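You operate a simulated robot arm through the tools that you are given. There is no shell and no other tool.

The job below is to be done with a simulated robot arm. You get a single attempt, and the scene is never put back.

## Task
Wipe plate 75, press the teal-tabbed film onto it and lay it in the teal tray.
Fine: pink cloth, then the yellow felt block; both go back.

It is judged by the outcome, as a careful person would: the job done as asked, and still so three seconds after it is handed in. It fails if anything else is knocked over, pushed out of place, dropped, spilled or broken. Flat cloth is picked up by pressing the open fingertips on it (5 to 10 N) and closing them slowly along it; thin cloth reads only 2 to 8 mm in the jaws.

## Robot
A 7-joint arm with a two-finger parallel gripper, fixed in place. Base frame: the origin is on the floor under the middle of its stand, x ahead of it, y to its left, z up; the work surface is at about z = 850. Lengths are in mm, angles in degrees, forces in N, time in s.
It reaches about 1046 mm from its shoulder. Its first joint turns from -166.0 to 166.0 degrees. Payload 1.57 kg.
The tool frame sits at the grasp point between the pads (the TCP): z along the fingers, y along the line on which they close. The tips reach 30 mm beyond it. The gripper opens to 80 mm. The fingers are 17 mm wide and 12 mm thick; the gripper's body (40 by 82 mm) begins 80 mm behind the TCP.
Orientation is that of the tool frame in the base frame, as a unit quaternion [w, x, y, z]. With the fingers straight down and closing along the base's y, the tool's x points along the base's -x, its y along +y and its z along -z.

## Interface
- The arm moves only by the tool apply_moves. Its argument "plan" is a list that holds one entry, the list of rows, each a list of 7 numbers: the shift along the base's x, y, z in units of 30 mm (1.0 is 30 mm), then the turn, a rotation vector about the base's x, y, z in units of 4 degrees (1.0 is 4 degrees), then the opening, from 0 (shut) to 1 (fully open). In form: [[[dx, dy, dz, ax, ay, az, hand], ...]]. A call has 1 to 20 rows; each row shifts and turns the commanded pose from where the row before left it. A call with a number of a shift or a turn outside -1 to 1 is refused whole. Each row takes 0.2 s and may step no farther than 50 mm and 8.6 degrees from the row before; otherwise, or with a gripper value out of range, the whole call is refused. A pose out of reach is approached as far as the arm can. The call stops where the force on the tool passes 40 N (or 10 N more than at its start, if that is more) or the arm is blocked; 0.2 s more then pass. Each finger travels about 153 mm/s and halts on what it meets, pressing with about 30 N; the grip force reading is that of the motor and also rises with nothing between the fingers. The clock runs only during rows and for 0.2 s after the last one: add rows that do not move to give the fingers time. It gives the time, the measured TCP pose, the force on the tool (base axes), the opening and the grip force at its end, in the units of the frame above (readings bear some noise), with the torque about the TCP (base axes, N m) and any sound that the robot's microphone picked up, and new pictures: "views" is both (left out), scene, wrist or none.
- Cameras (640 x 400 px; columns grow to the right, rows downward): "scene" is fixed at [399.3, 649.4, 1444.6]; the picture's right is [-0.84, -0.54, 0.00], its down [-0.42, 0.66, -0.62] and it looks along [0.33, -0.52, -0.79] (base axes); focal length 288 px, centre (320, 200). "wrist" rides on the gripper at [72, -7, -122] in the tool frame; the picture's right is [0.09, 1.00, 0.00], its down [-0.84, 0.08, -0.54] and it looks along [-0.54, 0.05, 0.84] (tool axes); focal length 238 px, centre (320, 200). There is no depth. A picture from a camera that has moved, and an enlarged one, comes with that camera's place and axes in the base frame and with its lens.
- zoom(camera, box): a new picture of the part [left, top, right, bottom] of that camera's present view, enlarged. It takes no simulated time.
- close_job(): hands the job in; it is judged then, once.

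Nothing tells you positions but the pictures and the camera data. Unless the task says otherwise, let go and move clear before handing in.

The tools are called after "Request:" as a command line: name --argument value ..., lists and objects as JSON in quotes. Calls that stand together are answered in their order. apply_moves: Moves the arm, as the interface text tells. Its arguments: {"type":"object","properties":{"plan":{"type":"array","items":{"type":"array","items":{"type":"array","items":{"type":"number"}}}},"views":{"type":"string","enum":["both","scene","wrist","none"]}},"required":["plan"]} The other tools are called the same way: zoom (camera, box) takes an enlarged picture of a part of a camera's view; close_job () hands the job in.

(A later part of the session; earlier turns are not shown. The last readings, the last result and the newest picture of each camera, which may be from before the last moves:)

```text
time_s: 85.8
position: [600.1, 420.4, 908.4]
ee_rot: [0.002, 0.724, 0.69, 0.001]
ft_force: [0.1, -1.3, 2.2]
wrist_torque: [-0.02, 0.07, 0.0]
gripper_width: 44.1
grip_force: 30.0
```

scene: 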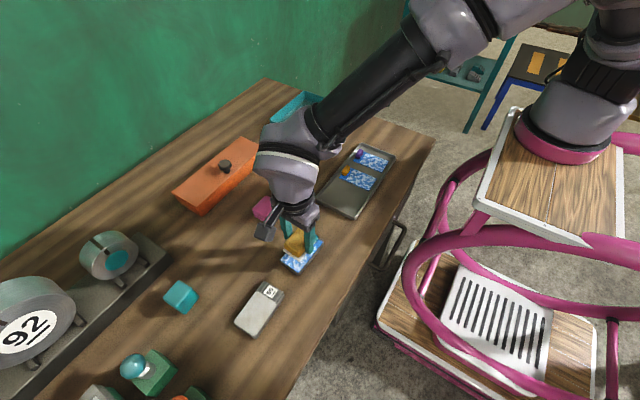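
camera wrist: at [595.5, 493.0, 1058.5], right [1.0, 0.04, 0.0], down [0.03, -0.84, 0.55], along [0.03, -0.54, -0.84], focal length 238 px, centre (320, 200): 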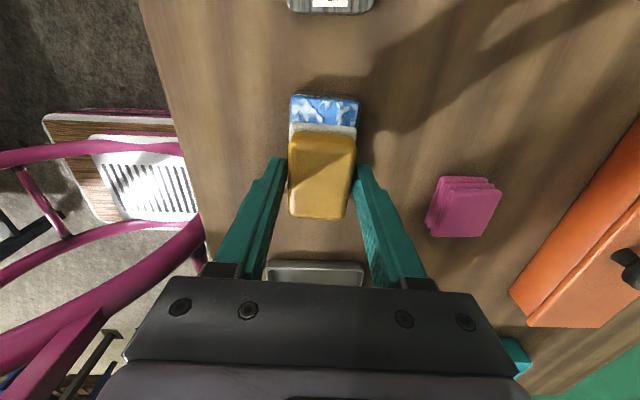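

Request:
apply_moves --plan '[[[0, 0, -0.015, 0, 0, 0, 0.3], [0, 0, 0, 0, 0, 0, 0.3]]]' --views "none"

```text
time_s: 86.3
position: [599.2, 421.0, 908.3]
ee_rot: [0.002, 0.724, 0.69, 0.0]
ft_force: [0.7, 0.7, 2.8]
wrist_torque: [0.07, 0.03, -0.02]
gripper_width: 44.1
grip_force: 30.3
```

Request:
apply_moves --plan '[[[0, 0, -0.02, 0, 0, 0, 0.3], [0, 0, 0, 0, 0, 0, 0.3]]]' --views "none"

```text
time_s: 87.0
position: [600.7, 420.6, 908.8]
ee_rot: [0.002, 0.724, 0.69, 0.001]
ft_force: [-1.9, 0.1, 10.5]
wrist_torque: [-0.07, 0.09, 0.02]
gripper_width: 44.0
grip_force: 30.4
```

It's pressing at about 10 N. I'll hold a moment, lift off and see how the film changed.

Request:
apply_moves --plan '[[[0, 0, 0, 0, 0, 0, 0.3], [0, 0, 0, 0, 0, 0, 0.3], [0, 0, 0, 0, 0, 0, 0.3], [0, 0, 0.3, 0, 0, 0, 0.3], [0, 0, 0.9, 0, 0, 0, 0.3], [0, 0, 0.9, 0, 0, 0, 0.3], [0, 0, 0.5, 0, 0, 0, 0.3], [0, 0, 0, 0, 0, 0, 0.3]]]' --views "both"

Request:
zoom --camera "scene" --box '[260, 200, 350, 280]'

Request:
zoom --camera "wrist" --box '[230, 40, 410, 220]'

```text
time_s: 88.8
position: [601.0, 418.6, 985.5]
ee_rot: [0.003, 0.724, 0.69, 0.0]
ft_force: [0.4, -0.1, -1.0]
wrist_torque: [-0.01, -0.01, 0.01]
gripper_width: 44.3
grip_force: 30.1
camera wrist: at [596.8, 492.2, 1107.9], right [1.0, 0.04, 0.0], down [0.03, -0.84, 0.55], along [0.03, -0.54, -0.84], focal length 238 px, centre (320, 200)
```

scene: 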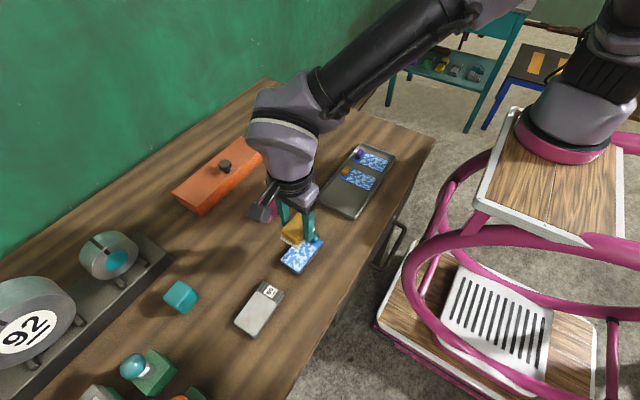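
wrist: 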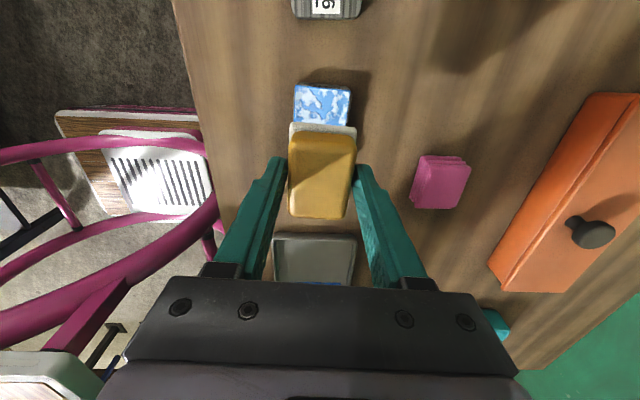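

```text
5.00 times, centred on (305, 240) of scene
camera zoom: at [399.3, 649.4, 1444.6], right [-0.84, -0.54, 0.0], down [-0.42, 0.66, -0.62], along [0.33, -0.52, -0.79], focal length 1437 px, centre (395, 0)
```

zoom: 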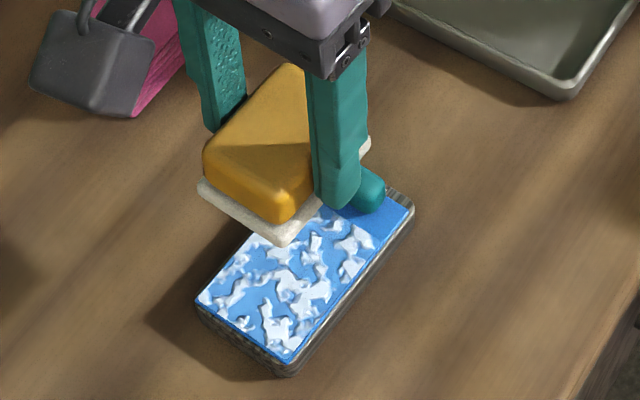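

```text
2.22 times, centred on (320, 130) of wrist
camera zoom: at [596.8, 492.2, 1107.9], right [1.0, 0.04, 0.0], down [0.03, -0.84, 0.55], along [0.03, -0.54, -0.84], focal length 530 px, centre (320, 356)
```

zoom: 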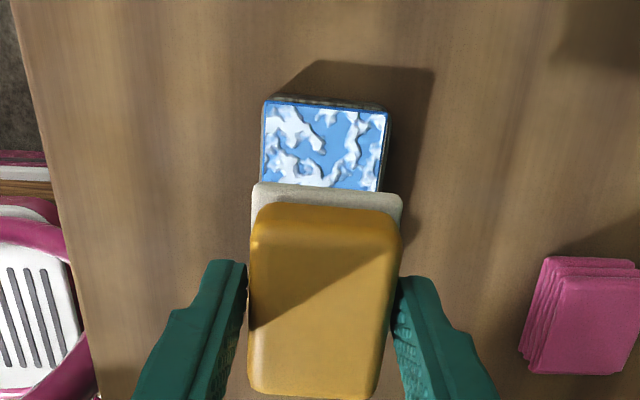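

The film did not shift, but its bubbles are still visible, so it needs strokes rather than a single press. I'll start near the tab side with light contact and try a short stroke toward the free end, watching whether the film slips.

Request:
apply_moves --plan '[[[0, -0.25, 0, 0, 0, 0, 0.3], [0, 0, -0.8, 0, 0, 0, 0.3], [0, 0, -0.8, 0, 0, 0, 0.3], [0, 0, -0.8, 0, 0, 0, 0.3], [0, 0, -0.17, 0, 0, 0, 0.3], [0, 0, 0, 0, 0, 0, 0.3]]]' --views "scene"

Request:
zoom --camera "scene" --box '[265, 215, 345, 285]'

```text
time_s: 90.2
position: [600.2, 413.1, 911.3]
ee_rot: [0.003, 0.724, 0.69, 0.003]
ft_force: [1.2, 6.7, 31.4]
wrist_torque: [-0.82, 0.11, 0.03]
gripper_width: 44.2
grip_force: 30.0
```

scene: 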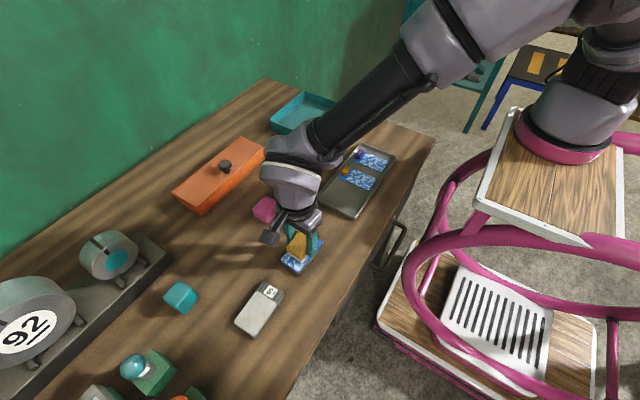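

```text
5.71 times, centred on (305, 250) of scene
camera zoom: at [399.3, 649.4, 1444.6], right [-0.84, -0.54, 0.0], down [-0.42, 0.66, -0.62], along [0.33, -0.52, -0.79], focal length 1643 px, centre (406, -86)
```

zoom: 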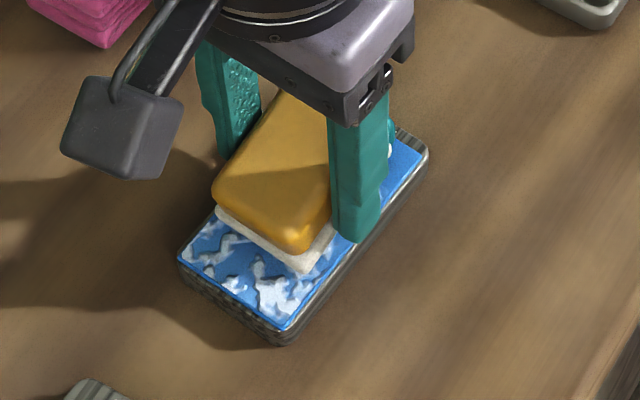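

The felt edge has caught the tab, shown by the 31 N and the torque. I'll lift straight off and inspect before going further.

Request:
apply_moves --plan '[[[0, 0, 0.3, 0, 0, 0, 0.3], [0, 0.2, 0.9, 0, 0, 0, 0.3], [0, 0.8, 0.9, 0, 0, 0, 0.3], [0, 0.8, 0.5, 0, 0, 0, 0.3], [0, 0, 0, 0, 0, 0, 0.3]]]' --views "both"

Request:
zoom --camera "scene" --box '[265, 205, 345, 285]'

Request:
zoom --camera "wrist" --box '[230, 40, 410, 240]'

```text
time_s: 91.3
position: [598.6, 464.4, 989.1]
ee_rot: [0.002, 0.725, 0.689, 0.0]
ft_force: [-0.2, -0.1, -0.1]
wrist_torque: [-0.02, 0.02, 0.02]
gripper_width: 44.2
grip_force: 30.2
camera wrist: at [594.8, 537.2, 1109.7], right [1.0, 0.04, 0.0], down [0.03, -0.84, 0.55], along [0.03, -0.55, -0.84], focal length 238 px, centre (320, 200)
```

scene: 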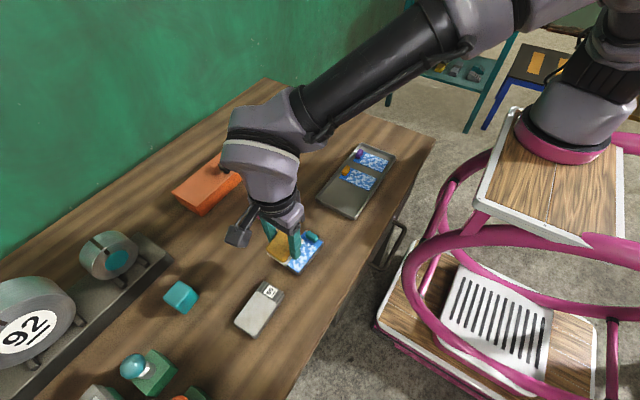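
wrist: 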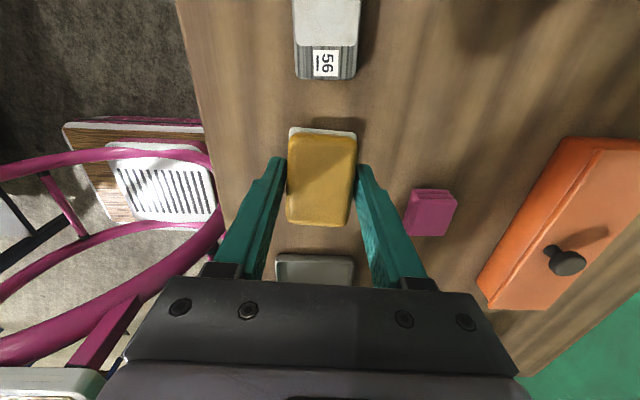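

```text
5.00 times, centred on (305, 245) of scene
camera zoom: at [399.3, 649.4, 1444.6], right [-0.84, -0.54, 0.0], down [-0.42, 0.66, -0.62], along [0.33, -0.52, -0.79], focal length 1437 px, centre (395, -25)
```

zoom: 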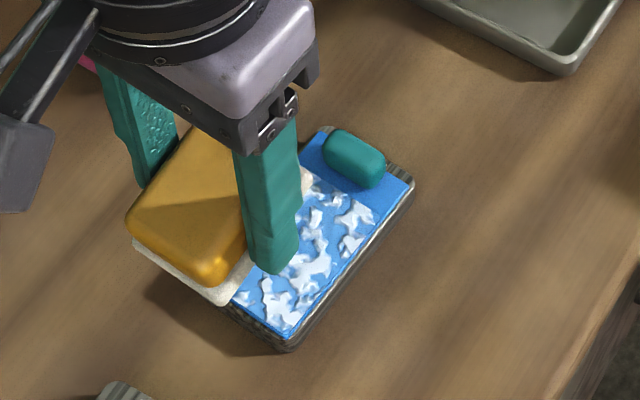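

```text
2.00 times, centred on (320, 140) of wrist
camera zoom: at [594.8, 537.2, 1109.7], right [1.0, 0.04, 0.0], down [0.03, -0.84, 0.55], along [0.03, -0.55, -0.84], focal length 477 px, centre (320, 320)
```

zoom: 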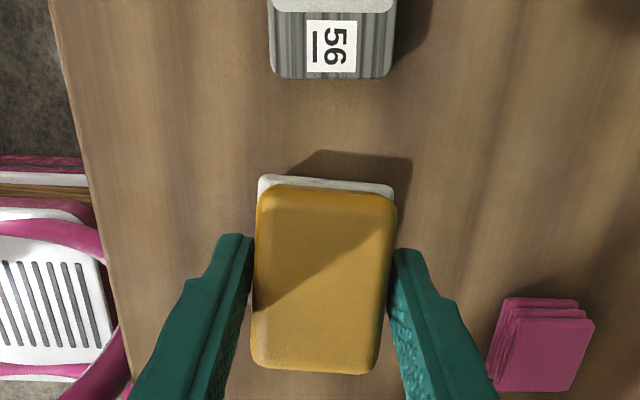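

The film and tab stayed in place, but the block was tilted a little in the grip. The felt has to stay at least 1–2 mm further from the tab. I'll set the block down at its original spot so it settles flat, then regrip it.

Request:
apply_moves --plan '[[[0.935, 0.1, -0.2, 0, 0, 0.355, 0.3], [0.935, 0.1, -0.2, 0, 0, 0.355, 0.3], [0.935, 0.1, -0.2, 0, 0, 0.355, 0.3], [0.935, 0.1, -0.2, 0, 0, 0.355, 0.3], [0.935, 0.1, -0.2, 0, 0, 0.355, 0.3], [0, 0, -0.8, 0, 0, 0, 0.3], [0, 0, -0.8, 0, 0, 0, 0.3], [0, 0, -0.3, 0, 0, 0, 0.3], [0, 0, 0, 0, 0, 0, 0.3], [0, 0, 0, 0, 0, 0, 0.3]]]' --views "both"

Request:
zoom --camera "scene" --box '[200, 190, 280, 270]'

Request:
zoom --camera "scene" --box '[278, 225, 332, 280]'

```text
time_s: 93.5
position: [740.4, 479.6, 898.8]
ee_rot: [0.002, 0.681, 0.733, 0.0]
ft_force: [0.5, -0.1, 0.0]
wrist_torque: [-0.01, 0.03, -0.01]
gripper_width: 44.2
grip_force: 29.8
camera wrist: at [727.4, 551.8, 1020.5], right [0.99, 0.17, 0.0], down [0.14, -0.83, 0.55], along [0.09, -0.54, -0.84], focal length 238 px, centre (320, 200)
```

scene: 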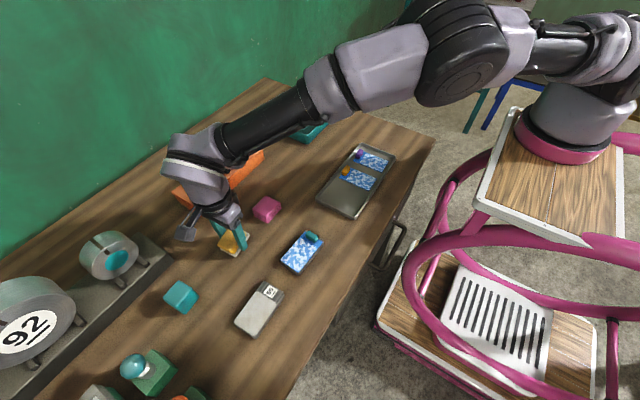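
wrist: 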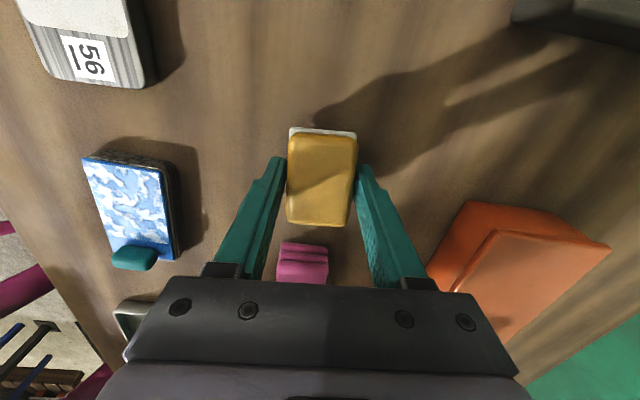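

```text
5.00 times, centred on (240, 230) of scene
camera zoom: at [399.3, 649.4, 1444.6], right [-0.84, -0.54, 0.0], down [-0.42, 0.66, -0.62], along [0.33, -0.52, -0.79], focal length 1437 px, centre (720, 50)
```

zoom: 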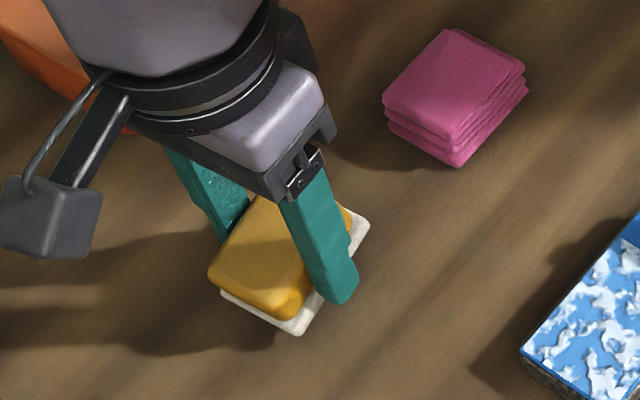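

```text
7.27 times, centred on (305, 252) of scene
camera zoom: at [399.3, 649.4, 1444.6], right [-0.84, -0.54, 0.0], down [-0.42, 0.66, -0.62], along [0.33, -0.52, -0.79], focal length 2091 px, centre (429, -182)
```

zoom: 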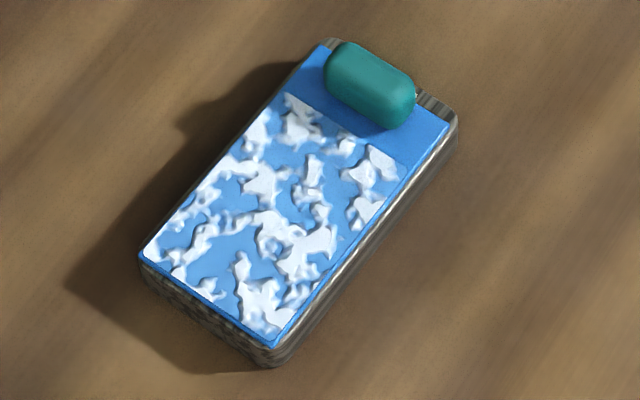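

The film is undisturbed. Now I'll lower the block to the table in small steps.

Request:
apply_moves --plan '[[[0, 0, -0.12, 0, 0, 0, 0.3], [0, 0, 0, 0, 0, 0, 0.3]]]' --views "none"

```text
time_s: 94.2
position: [740.3, 481.2, 896.4]
ee_rot: [0.002, 0.68, 0.733, 0.0]
ft_force: [0.1, 0.8, 0.4]
wrist_torque: [0.02, -0.01, -0.02]
gripper_width: 43.9
grip_force: 29.6
```

Request:
apply_moves --plan '[[[0, 0, -0.06, 0, 0, 0, 0.3], [0, 0, 0, 0, 0, 0, 0.3]]]' --views "none"

```text
time_s: 94.8
position: [739.9, 479.4, 894.9]
ee_rot: [0.003, 0.68, 0.733, 0.0]
ft_force: [0.1, -0.3, -1.2]
wrist_torque: [0.0, 0.04, 0.0]
gripper_width: 44.3
grip_force: 29.9
```

Request:
apply_moves --plan '[[[0, 0, -0.04, 0, 0, 0, 0.3], [0, 0, 0, 0, 0, 0, 0.3]]]' --views "scene"

Request:
zoom --camera "scene" --box '[210, 205, 270, 265]'

```text
time_s: 95.3
position: [740.0, 480.6, 892.3]
ee_rot: [0.003, 0.681, 0.733, 0.0]
ft_force: [0.1, 1.0, -1.6]
wrist_torque: [-0.05, -0.02, -0.02]
gripper_width: 44.0
grip_force: 30.1
```

scene: 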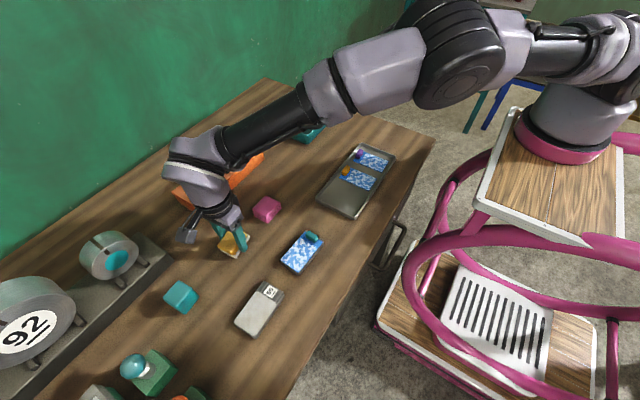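

```text
6.67 times, centred on (240, 235) of scene
camera zoom: at [399.3, 649.4, 1444.6], right [-0.84, -0.54, 0.0], down [-0.42, 0.66, -0.62], along [0.33, -0.52, -0.79], focal length 1916 px, centre (853, -33)
```

zoom: 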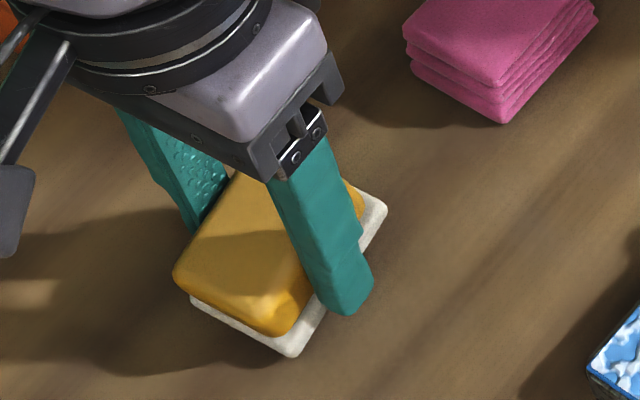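

Request:
apply_moves --plan '[[[0, 0, -0.035, 0, 0, 0, 0.3], [0, 0, 0, 0, 0, 0, 0.3]]]' --views "none"

```text
time_s: 96.0
position: [740.8, 480.0, 893.0]
ee_rot: [0.003, 0.68, 0.733, 0.0]
ft_force: [0.7, -0.2, -1.1]
wrist_torque: [0.0, -0.02, 0.03]
gripper_width: 44.1
grip_force: 30.2
```

Request:
apply_moves --plan '[[[0, 0, -0.03, 0, 0, 0, 0.3], [0, 0, 0, 0, 0, 0, 0.3]]]' --views "none"

```text
time_s: 96.5
position: [740.4, 478.9, 892.4]
ee_rot: [0.001, 0.68, 0.734, 0.0]
ft_force: [-0.8, 0.9, -1.0]
wrist_torque: [0.0, 0.01, -0.01]
gripper_width: 44.1
grip_force: 30.6
```

Request:
apply_moves --plan '[[[0, 0, -0.035, 0, 0, 0, 0.3], [0, 0, 0, 0, 0, 0, 0.3]]]' --views "wrist"

Request:
zoom --camera "wrist" --box '[260, 110, 380, 240]'

Request:
zoom --camera "scene" --box '[210, 205, 270, 265]'

```text
time_s: 97.2
position: [739.3, 482.5, 889.7]
ee_rot: [0.003, 0.68, 0.733, 0.001]
ft_force: [-0.1, 1.0, -1.4]
wrist_torque: [0.01, -0.02, -0.01]
gripper_width: 44.4
grip_force: 30.8
camera wrist: at [727.5, 552.9, 1011.6], right [0.99, 0.17, 0.0], down [0.14, -0.83, 0.55], along [0.09, -0.54, -0.84], focal length 238 px, centre (320, 200)
```

wrist: 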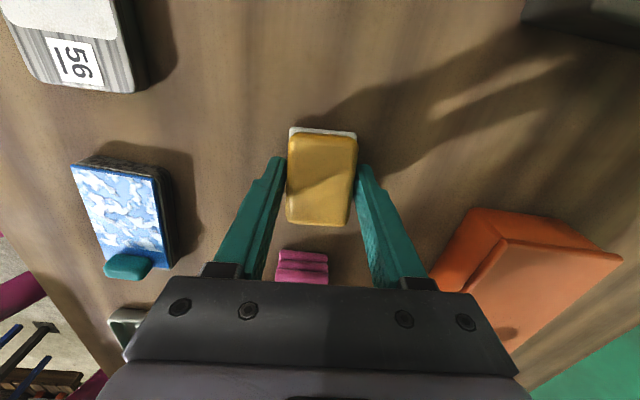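

```text
3.08 times, centred on (320, 175) of wrist
camera zoom: at [727.5, 552.9, 1011.6], right [0.99, 0.17, 0.0], down [0.14, -0.83, 0.55], along [0.09, -0.54, -0.84], focal length 733 px, centre (320, 277)
```

zoom: 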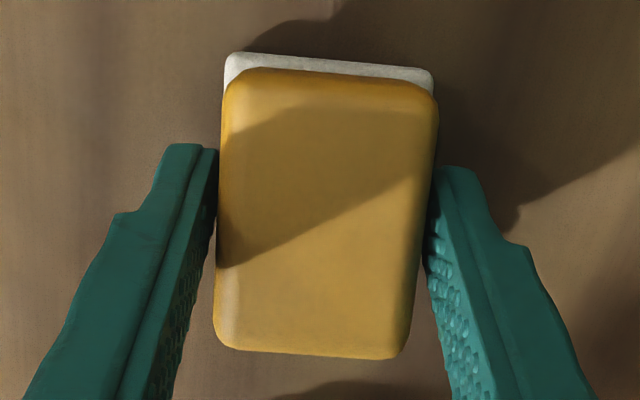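

```text
6.67 times, centred on (240, 235) of scene
camera zoom: at [399.3, 649.4, 1444.6], right [-0.84, -0.54, 0.0], down [-0.42, 0.66, -0.62], along [0.33, -0.52, -0.79], focal length 1916 px, centre (853, -33)
```

zoom: 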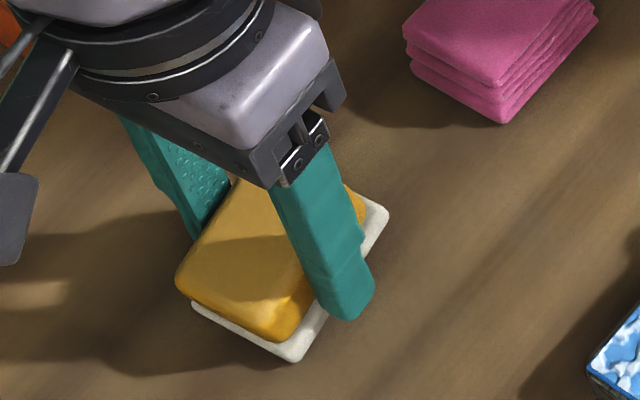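

Request:
apply_moves --plan '[[[0, 0, -0.04, 0, 0, 0, 0.3], [0, 0, 0, 0, 0, 0, 0.3]]]' --views "none"

```text
time_s: 97.8
position: [741.1, 480.5, 889.3]
ee_rot: [0.003, 0.68, 0.733, 0.002]
ft_force: [-0.6, -1.3, 6.5]
wrist_torque: [0.14, 0.22, 0.04]
gripper_width: 43.9
grip_force: 30.3
```

The block has touched the table. I'll release the grip gradually so it settles flat.

Request:
apply_moves --plan '[[[0, 0, 0, 0, 0, 0, 0.5], [0, 0, 0, 0, 0, 0, 0.53], [0, 0, 0, 0, 0, 0, 0.54], [0, 0, 0, 0, 0, 0, 0.545], [0, 0, 0, 0, 0, 0, 0.55], [0, 0, 0, 0, 0, 0, 0.555], [0, 0, 0, 0, 0, 0, 0.56], [0, 0, 0, 0, 0, 0, 0.57], [0, 0, 0, 0, 0, 0, 0.6], [0, 0, 0, 0, 0, 0, 0.65], [0, 0, 0, 0, 0, 0, 0.65]]]' --views "both"

Request:
zoom --camera "wrist" --box '[260, 110, 380, 240]'

Request:
zoom --camera "scene" --box '[210, 205, 270, 265]'

```text
time_s: 100.2
position: [740.7, 480.6, 889.0]
ee_rot: [0.003, 0.679, 0.734, 0.0]
ft_force: [0.6, 0.9, 0.4]
wrist_torque: [0.02, -0.01, 0.05]
gripper_width: 52.1
grip_force: 0.0
camera wrist: at [727.5, 552.9, 1010.4], right [0.99, 0.17, 0.0], down [0.14, -0.83, 0.55], along [0.09, -0.54, -0.84], focal length 238 px, centre (320, 200)
```

scene: 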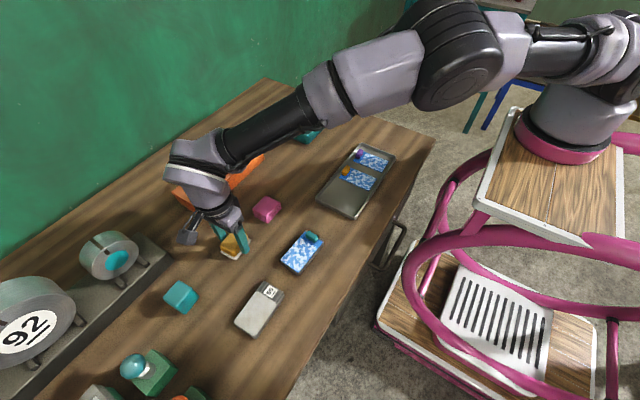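
wrist: 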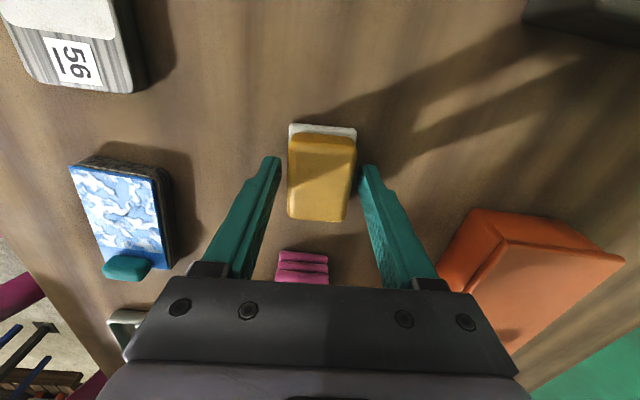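

```text
3.08 times, centred on (320, 175) of wrist
camera zoom: at [727.5, 552.9, 1010.4], right [0.99, 0.17, 0.0], down [0.14, -0.83, 0.55], along [0.09, -0.54, -0.84], focal length 733 px, centre (320, 277)
```

zoom: 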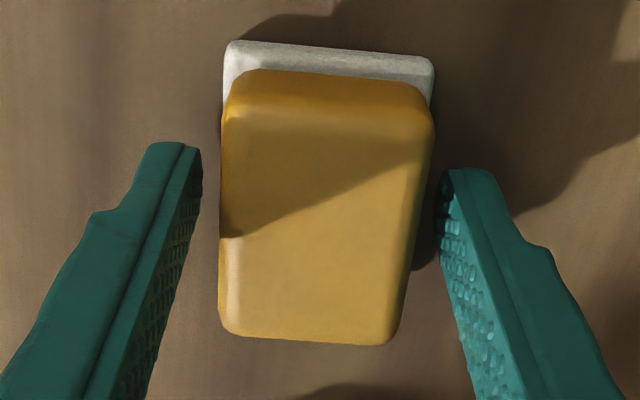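

```text
6.67 times, centred on (240, 235) of scene
camera zoom: at [399.3, 649.4, 1444.6], right [-0.84, -0.54, 0.0], down [-0.42, 0.66, -0.62], along [0.33, -0.52, -0.79], focal length 1916 px, centre (853, -33)
```

zoom: 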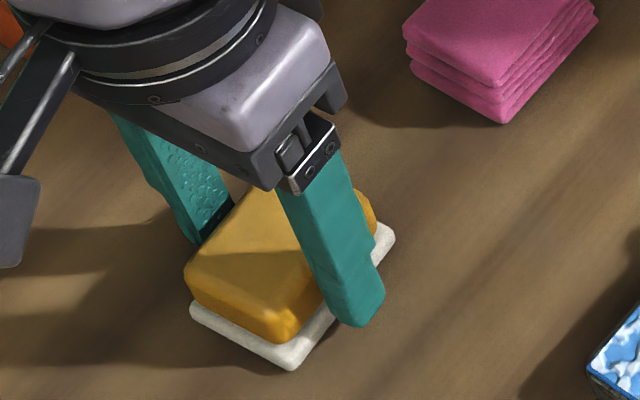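

The block sits flat, within about 2 mm of its original position. I'll raise 1 mm and regrip it.

Request:
apply_moves --plan '[[[0, -0.03, 0.04, 0, 0, 0, 0.65], [0, 0, 0, 0, 0, 0, 0.6], [0, 0, 0, 0, 0, 0, 0.57], [0, 0, 0, 0, 0, 0, 0.55], [0, 0, 0, 0, 0, 0, 0.53], [0, 0, 0, 0, 0, 0, 0.5], [0, 0, 0, 0, 0, 0, 0.4], [0, 0, 0, 0, 0, 0, 0.2], [0, 0, 0, 0, 0, 0, 0.1]]]' --views "wrist"

Request:
zoom --camera "wrist" --box '[260, 110, 380, 240]'

```text
time_s: 102.2
position: [740.5, 479.4, 890.3]
ee_rot: [0.002, 0.68, 0.733, 0.0]
ft_force: [-0.1, 0.3, 0.3]
wrist_torque: [0.0, -0.01, -0.01]
gripper_width: 44.3
grip_force: 30.2
camera wrist: at [727.8, 551.8, 1011.6], right [0.99, 0.17, 0.0], down [0.14, -0.83, 0.55], along [0.09, -0.54, -0.84], focal length 238 px, centre (320, 200)
```

wrist: 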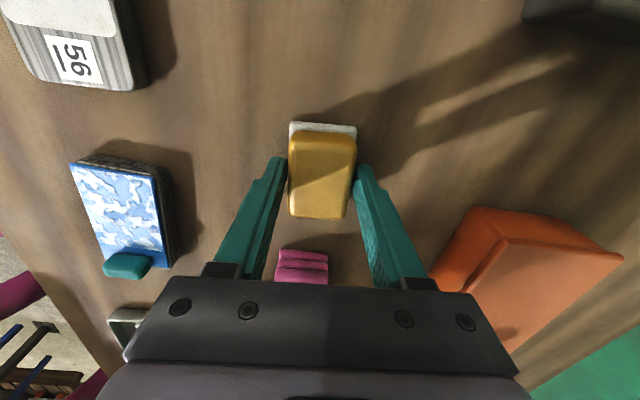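

```text
3.08 times, centred on (320, 175) of wrist
camera zoom: at [727.8, 551.8, 1011.6], right [0.99, 0.17, 0.0], down [0.14, -0.83, 0.55], along [0.09, -0.54, -0.84], focal length 733 px, centre (320, 277)
```

zoom: 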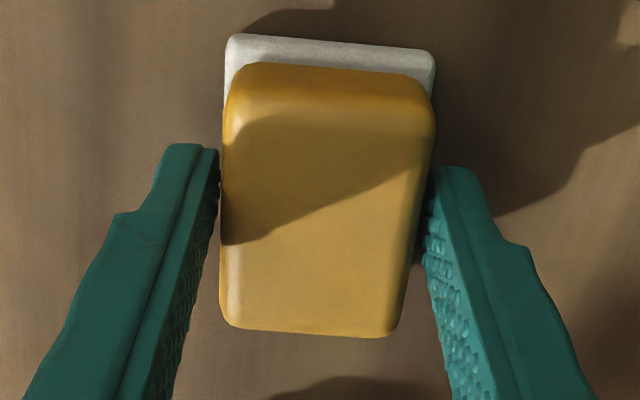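

The block is held flat and centred. I'll carry it back over the film, landing a few millimetres clear of the tab this time.

Request:
apply_moves --plan '[[[0, 0, 0.4, 0, 0, 0, 0.1], [0, 0, 0.8, 0, 0, 0, 0.1], [0, 0, 0.8, 0, 0, 0, 0.1], [-0.935, -0.4, 0, 0, 0, -0.355, 0.1], [-0.935, -0.4, 0, 0, 0, -0.355, 0.1], [-0.935, -0.4, 0, 0, 0, -0.355, 0.1], [-0.935, -0.4, 0, 0, 0, -0.355, 0.1], [-0.935, -0.4, 0, 0, 0, -0.355, 0.1], [0, 0, -0.6, 0, 0, 0, 0.1], [0, 0, -0.6, 0, 0, 0, 0.1], [0, 0, 0, 0, 0, 0, 0.1], [0, 0, 0, 0, 0, 0, 0.1]]]' --views "both"

Request:
zoom --camera "scene" --box '[265, 205, 345, 285]'

Request:
zoom --camera "wrist" --box '[240, 60, 400, 220]'

```text
time_s: 104.8
position: [600.4, 421.6, 912.1]
ee_rot: [0.003, 0.724, 0.69, 0.0]
ft_force: [0.2, -0.4, -1.4]
wrist_torque: [0.03, -0.03, -0.02]
gripper_width: 44.2
grip_force: 29.5
camera wrist: at [595.9, 494.2, 1034.8], right [1.0, 0.04, 0.0], down [0.03, -0.84, 0.55], along [0.03, -0.54, -0.84], focal length 238 px, centre (320, 200)
```

scene: 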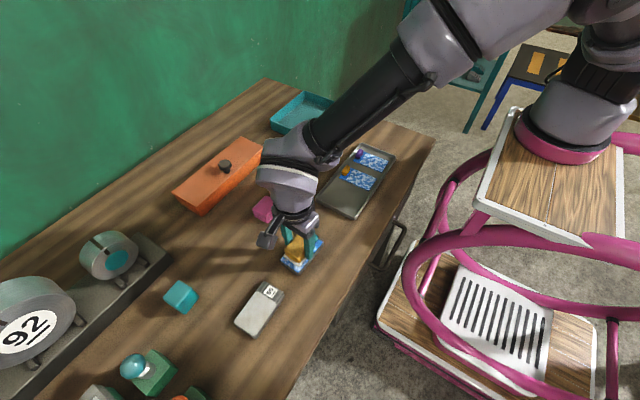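
wrist: 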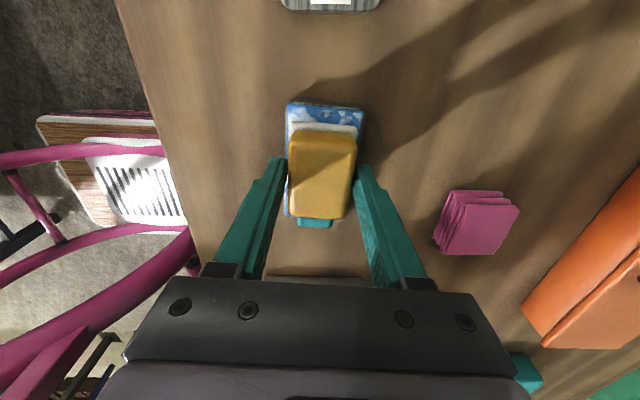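

```text
5.00 times, centred on (305, 245) of scene
camera zoom: at [399.3, 649.4, 1444.6], right [-0.84, -0.54, 0.0], down [-0.42, 0.66, -0.62], along [0.33, -0.52, -0.79], focal length 1437 px, centre (395, -25)
```

zoom: 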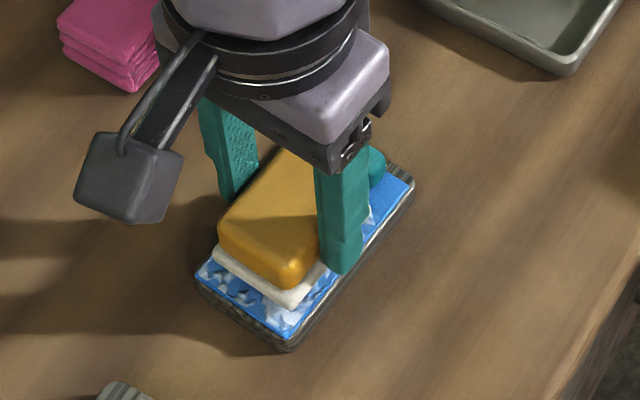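

```text
2.50 times, centred on (320, 140) of wrist
camera zoom: at [595.9, 494.2, 1034.8], right [1.0, 0.04, 0.0], down [0.03, -0.84, 0.55], along [0.03, -0.54, -0.84], focal length 596 px, centre (320, 350)
```

zoom: 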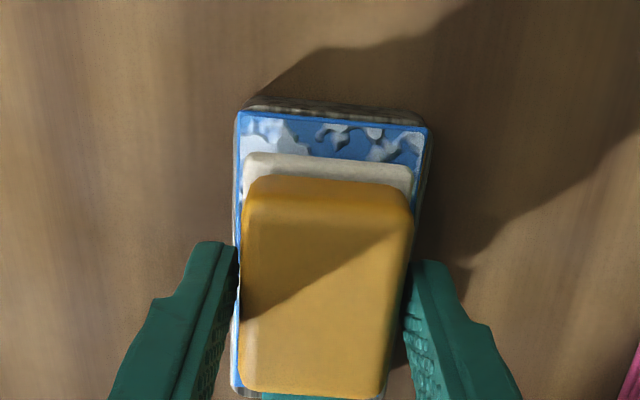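

The block is level and 6 mm above the film. I'll shift 4 mm toward the tab and lower to light contact.

Request:
apply_moves --plan '[[[0, -0.14, 0, 0, 0, 0, 0.1], [0, 0, -0.13, 0, 0, 0, 0.1], [0, 0, 0, 0, 0, 0, 0.1]]]' --views "none"

```text
time_s: 105.5
position: [600.2, 416.2, 908.4]
ee_rot: [0.003, 0.724, 0.69, 0.0]
ft_force: [-1.0, -0.1, -0.6]
wrist_torque: [0.0, -0.04, 0.01]
gripper_width: 44.2
grip_force: 30.0
```

Request:
apply_moves --plan '[[[0, 0, -0.04, 0, 0, 0, 0.1], [0, 0, 0, 0, 0, 0, 0.1]]]' --views "none"

```text
time_s: 106.2
position: [599.8, 415.6, 909.2]
ee_rot: [0.003, 0.724, 0.69, 0.0]
ft_force: [0.6, 0.2, -0.3]
wrist_torque: [0.01, 0.0, -0.02]
gripper_width: 44.1
grip_force: 29.9
```

Request:
apply_moves --plan '[[[0, 0, -0.03, 0, 0, 0, 0.1], [0, 0, 0, 0, 0, 0, 0.1]]]' --views "none"

```text
time_s: 106.8
position: [599.8, 416.5, 907.7]
ee_rot: [0.001, 0.725, 0.689, 0.001]
ft_force: [-1.0, -2.0, 7.6]
wrist_torque: [-0.07, 0.09, -0.02]
gripper_width: 44.1
grip_force: 29.9
```

Contact is at 7.6 N with no tipping torque. Now a short trial stroke of 6 mm toward the free end.

Request:
apply_moves --plan '[[[0, 0.07, 0, 0, 0, 0, 0.1], [0, 0.07, 0, 0, 0, 0, 0.1], [0, 0.07, 0, 0, 0, 0, 0.1]]]' --views "both"

Request:
zoom --camera "wrist" --box '[240, 60, 400, 220]'

Request:
zoom --camera "scene" --box '[265, 215, 345, 285]'

```text
time_s: 107.5
position: [600.4, 424.1, 908.5]
ee_rot: [0.003, 0.724, 0.69, 0.001]
ft_force: [0.0, -2.2, 4.2]
wrist_torque: [-0.1, 0.04, 0.04]
gripper_width: 44.2
grip_force: 30.0
camera wrist: at [596.6, 495.9, 1029.4], right [1.0, 0.04, 0.0], down [0.03, -0.84, 0.54], along [0.03, -0.54, -0.84], focal length 238 px, centre (320, 200)
```

scene: 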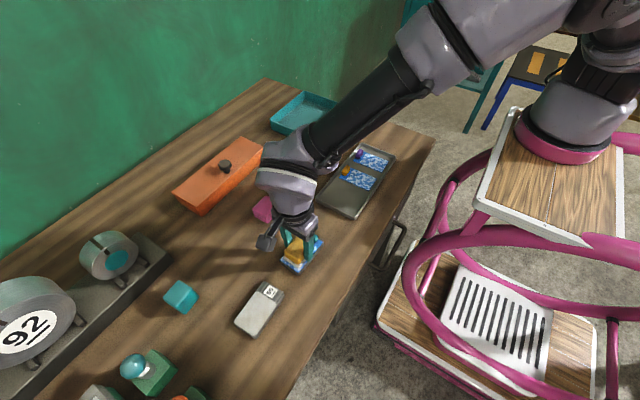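
wrist: 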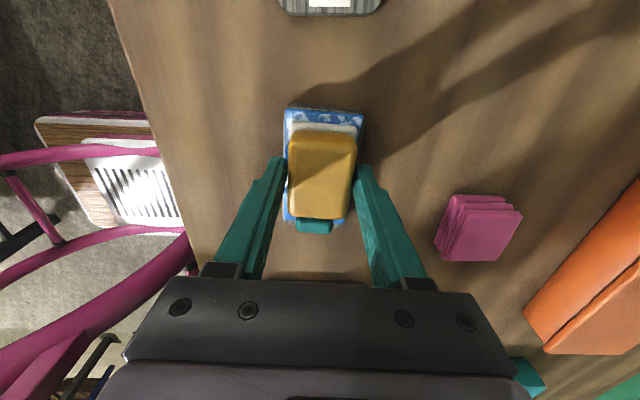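

```text
2.50 times, centred on (320, 140) of wrist
camera zoom: at [596.6, 495.9, 1029.4], right [1.0, 0.04, 0.0], down [0.03, -0.84, 0.54], along [0.03, -0.54, -0.84], focal length 596 px, centre (320, 350)
```

zoom: 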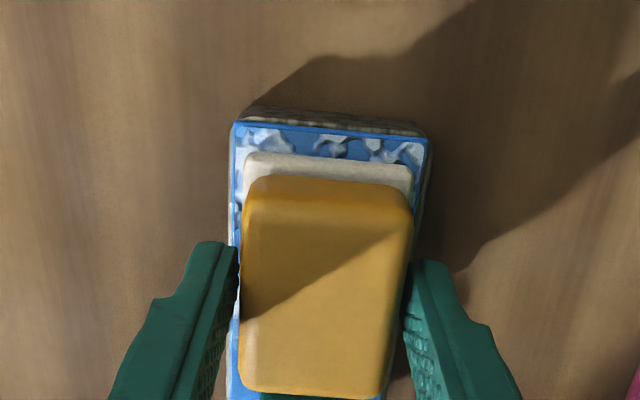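

```text
5.71 times, centred on (305, 250) of scene
camera zoom: at [399.3, 649.4, 1444.6], right [-0.84, -0.54, 0.0], down [-0.42, 0.66, -0.62], along [0.33, -0.52, -0.79], focal length 1643 px, centre (406, -86)
```

zoom: 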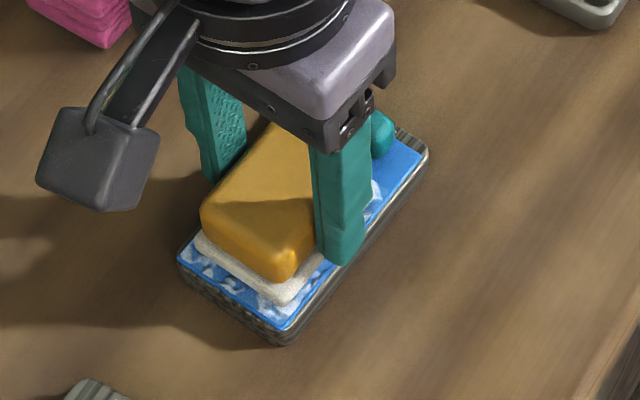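

The film and plate held still during the stroke. I'll continue with slow overlapping strokes over the whole face, keeping clear of the tab.

Request:
apply_moves --plan '[[[0, 0.1, -0.008, 0, 0, 0, 0.1], [0, 0.1, 0, 0, 0, 0, 0.1], [0, 0.1, 0, 0, 0, 0, 0.1], [0, 0.1, 0, 0, 0, 0, 0.1], [0.06, 0, 0, 0, 0, 0, 0.1], [0.07, 0, 0, 0, 0, 0, 0.1], [-0.005, -0.1, 0, 0, 0, 0, 0.1], [-0.005, -0.1, 0, 0, 0, 0, 0.1], [-0.005, -0.1, 0, 0, 0, 0, 0.1], [-0.005, -0.1, 0, 0, 0, 0, 0.1], [-0.005, -0.1, 0, 0, 0, 0, 0.1], [0, -0.05, 0, 0, 0, 0, 0.1]]]' --views "both"

Request:
zoom --camera "wrist" --box '[240, 60, 400, 220]'

Request:
zoom --camera "scene" --box '[265, 215, 345, 285]'

```text
time_s: 110.2
position: [602.4, 417.3, 907.6]
ee_rot: [0.003, 0.724, 0.689, -0.001]
ft_force: [-0.4, 0.0, 0.9]
wrist_torque: [0.02, 0.04, -0.02]
gripper_width: 44.2
grip_force: 29.8
camera wrist: at [599.9, 490.3, 1029.4], right [1.0, 0.04, 0.0], down [0.03, -0.84, 0.55], along [0.03, -0.54, -0.84], focal length 238 px, centre (320, 200)
```

scene: 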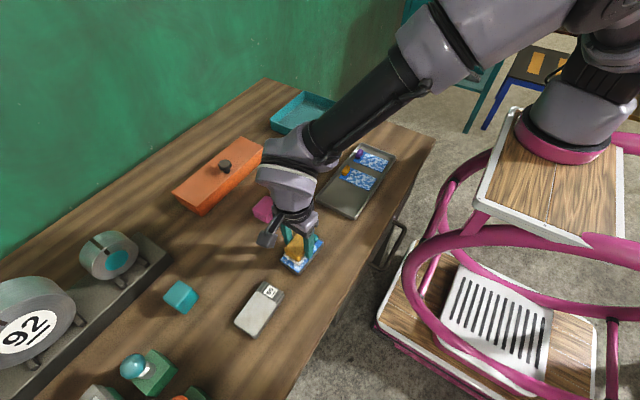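
wrist: 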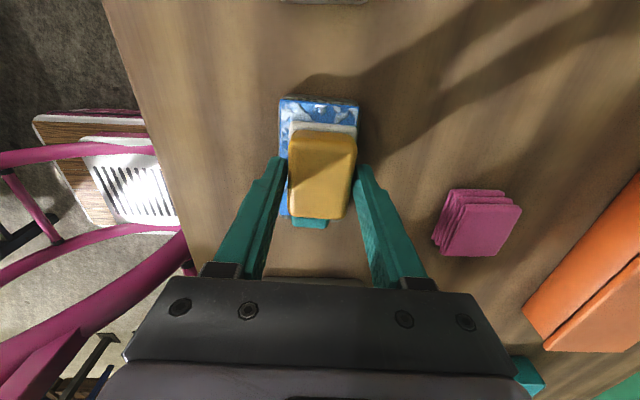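

```text
2.50 times, centred on (320, 140) of wrist
camera zoom: at [599.9, 490.3, 1029.4], right [1.0, 0.04, 0.0], down [0.03, -0.84, 0.55], along [0.03, -0.54, -0.84], focal length 596 px, centre (320, 350)
```

zoom: 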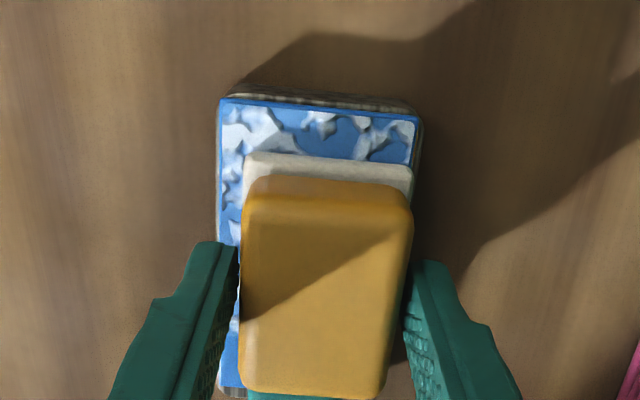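

```text
5.71 times, centred on (305, 250) of scene
camera zoom: at [399.3, 649.4, 1444.6], right [-0.84, -0.54, 0.0], down [-0.42, 0.66, -0.62], along [0.33, -0.52, -0.79], focal length 1643 px, centre (406, -86)
```

zoom: 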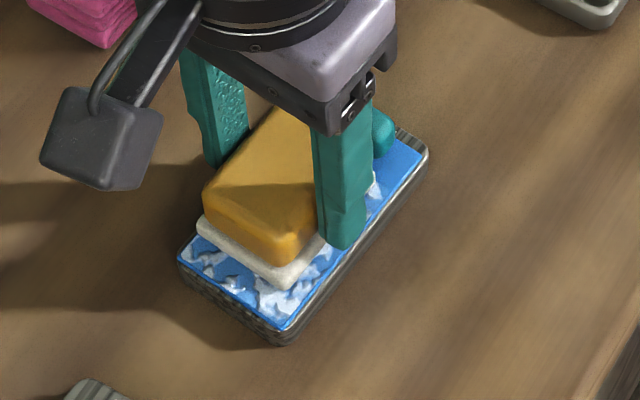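

The force dropped to about 1 N, too light to work the bubbles out. I'll lower slightly to get about 10 N and stroke again.

Request:
apply_moves --plan '[[[0, 0, -0.025, 0, 0, 0, 0.1], [0, 0, 0, 0, 0, 0, 0.1]]]' --views "none"

```text
time_s: 110.8
position: [603.1, 419.0, 908.1]
ee_rot: [0.002, 0.724, 0.69, 0.001]
ft_force: [-0.5, -0.6, 10.2]
wrist_torque: [-0.06, 0.1, 0.0]
gripper_width: 43.9
grip_force: 30.4
```

Request:
apply_moves --plan '[[[0.005, 0.1, 0, 0, 0, 0, 0.1], [0.005, 0.1, 0, 0, 0, 0, 0.1], [0.005, 0.1, 0, 0, 0, 0, 0.1], [0.005, 0.1, 0, 0, 0, 0, 0.1], [0.005, 0.1, 0, 0, 0, 0, 0.1]]]' --views "both"

Request:
zoom --camera "wrist" --box '[240, 60, 400, 220]'

Request:
zoom --camera "scene" --box '[265, 215, 345, 285]'

```text
time_s: 112.0
position: [603.4, 433.2, 907.1]
ee_rot: [0.002, 0.725, 0.689, 0.0]
ft_force: [0.7, -5.0, 17.8]
wrist_torque: [-0.32, 0.02, 0.02]
gripper_width: 44.6
grip_force: 29.8
camera wrist: at [599.5, 505.4, 1028.9], right [1.0, 0.04, 0.0], down [0.03, -0.84, 0.54], along [0.03, -0.54, -0.84], focal length 238 px, centre (320, 200)
```

scene: 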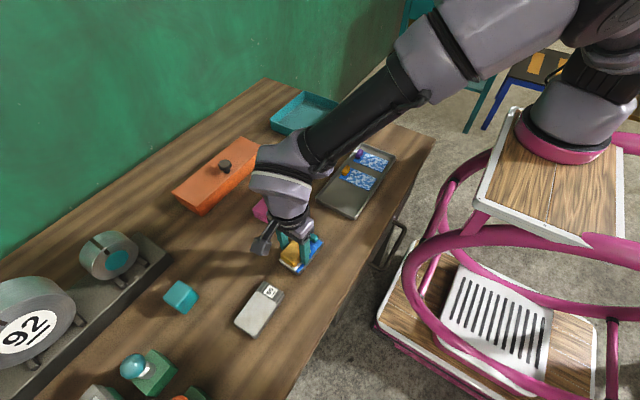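
wrist: 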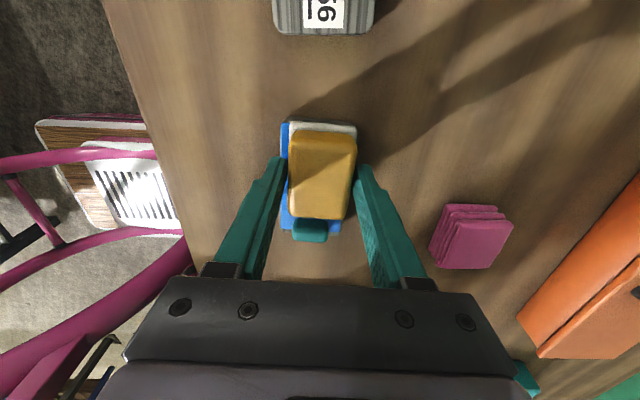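

```text
2.50 times, centred on (320, 140) of wrist
camera zoom: at [599.5, 505.4, 1028.9], right [1.0, 0.04, 0.0], down [0.03, -0.84, 0.54], along [0.03, -0.54, -0.84], focal length 596 px, centre (320, 350)
```

zoom: 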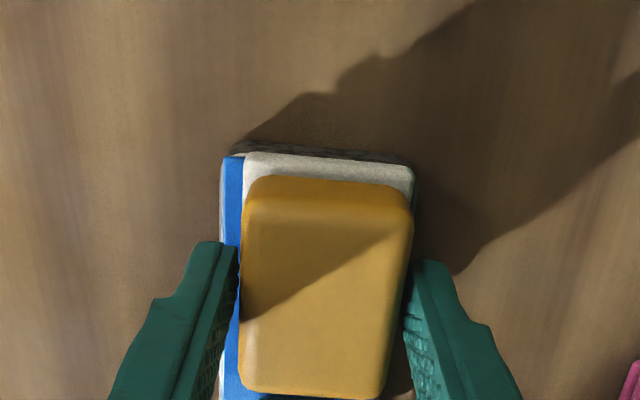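

```text
5.71 times, centred on (305, 250) of scene
camera zoom: at [399.3, 649.4, 1444.6], right [-0.84, -0.54, 0.0], down [-0.42, 0.66, -0.62], along [0.33, -0.52, -0.79], focal length 1643 px, centre (406, -86)
```

zoom: 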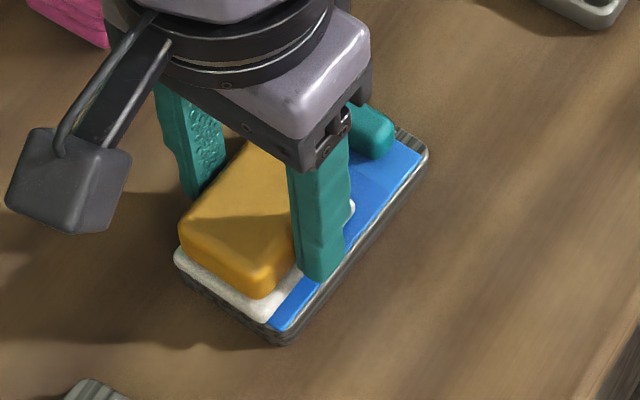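

The bubbles have gone and the visible film is now a smooth solid blue. I'll do one return stroke on the near side for full coverage, then lift and inspect.

Request:
apply_moves --plan '[[[-0.08, 0, 0.008, 0, 0, 0, 0.1], [-0.09, 0, 0, 0, 0, 0, 0.1], [-0.09, -0.02, 0, 0, 0, 0, 0.1], [-0.005, -0.1, 0, 0, 0, 0, 0.1], [-0.005, -0.1, 0, 0, 0, 0, 0.1], [-0.005, -0.1, 0, 0, 0, 0, 0.1], [-0.005, -0.1, 0, 0, 0, 0, 0.1], [-0.005, -0.08, 0, 0, 0, 0, 0.1], [0, 0, 0, 0, 0, 0, 0.1]]]' --views "scene"

Request:
zoom --camera "scene" --box '[265, 215, 345, 285]'

```text
time_s: 114.0
position: [594.8, 417.3, 908.6]
ee_rot: [0.002, 0.724, 0.69, 0.0]
ft_force: [-1.4, 4.1, 12.0]
wrist_torque: [0.19, 0.06, 0.02]
gripper_width: 44.0
grip_force: 30.3
```

scene: 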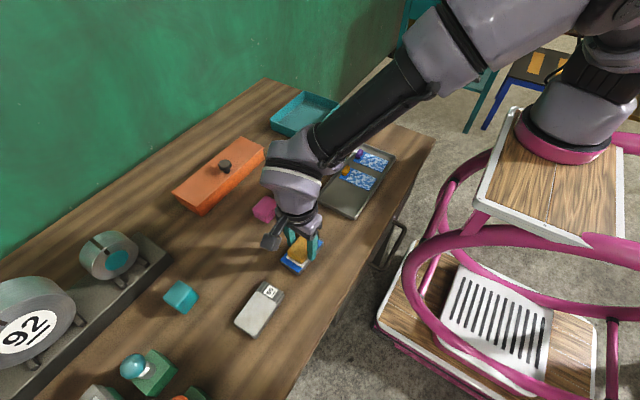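

```text
5.71 times, centred on (305, 250) of scene
camera zoom: at [399.3, 649.4, 1444.6], right [-0.84, -0.54, 0.0], down [-0.42, 0.66, -0.62], along [0.33, -0.52, -0.79], focal length 1643 px, centre (406, -86)
```

zoom: 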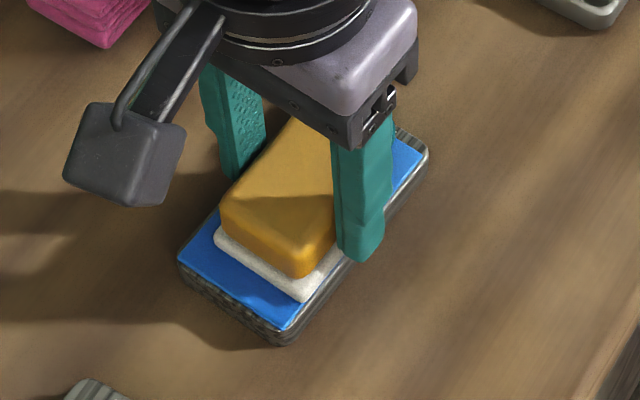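

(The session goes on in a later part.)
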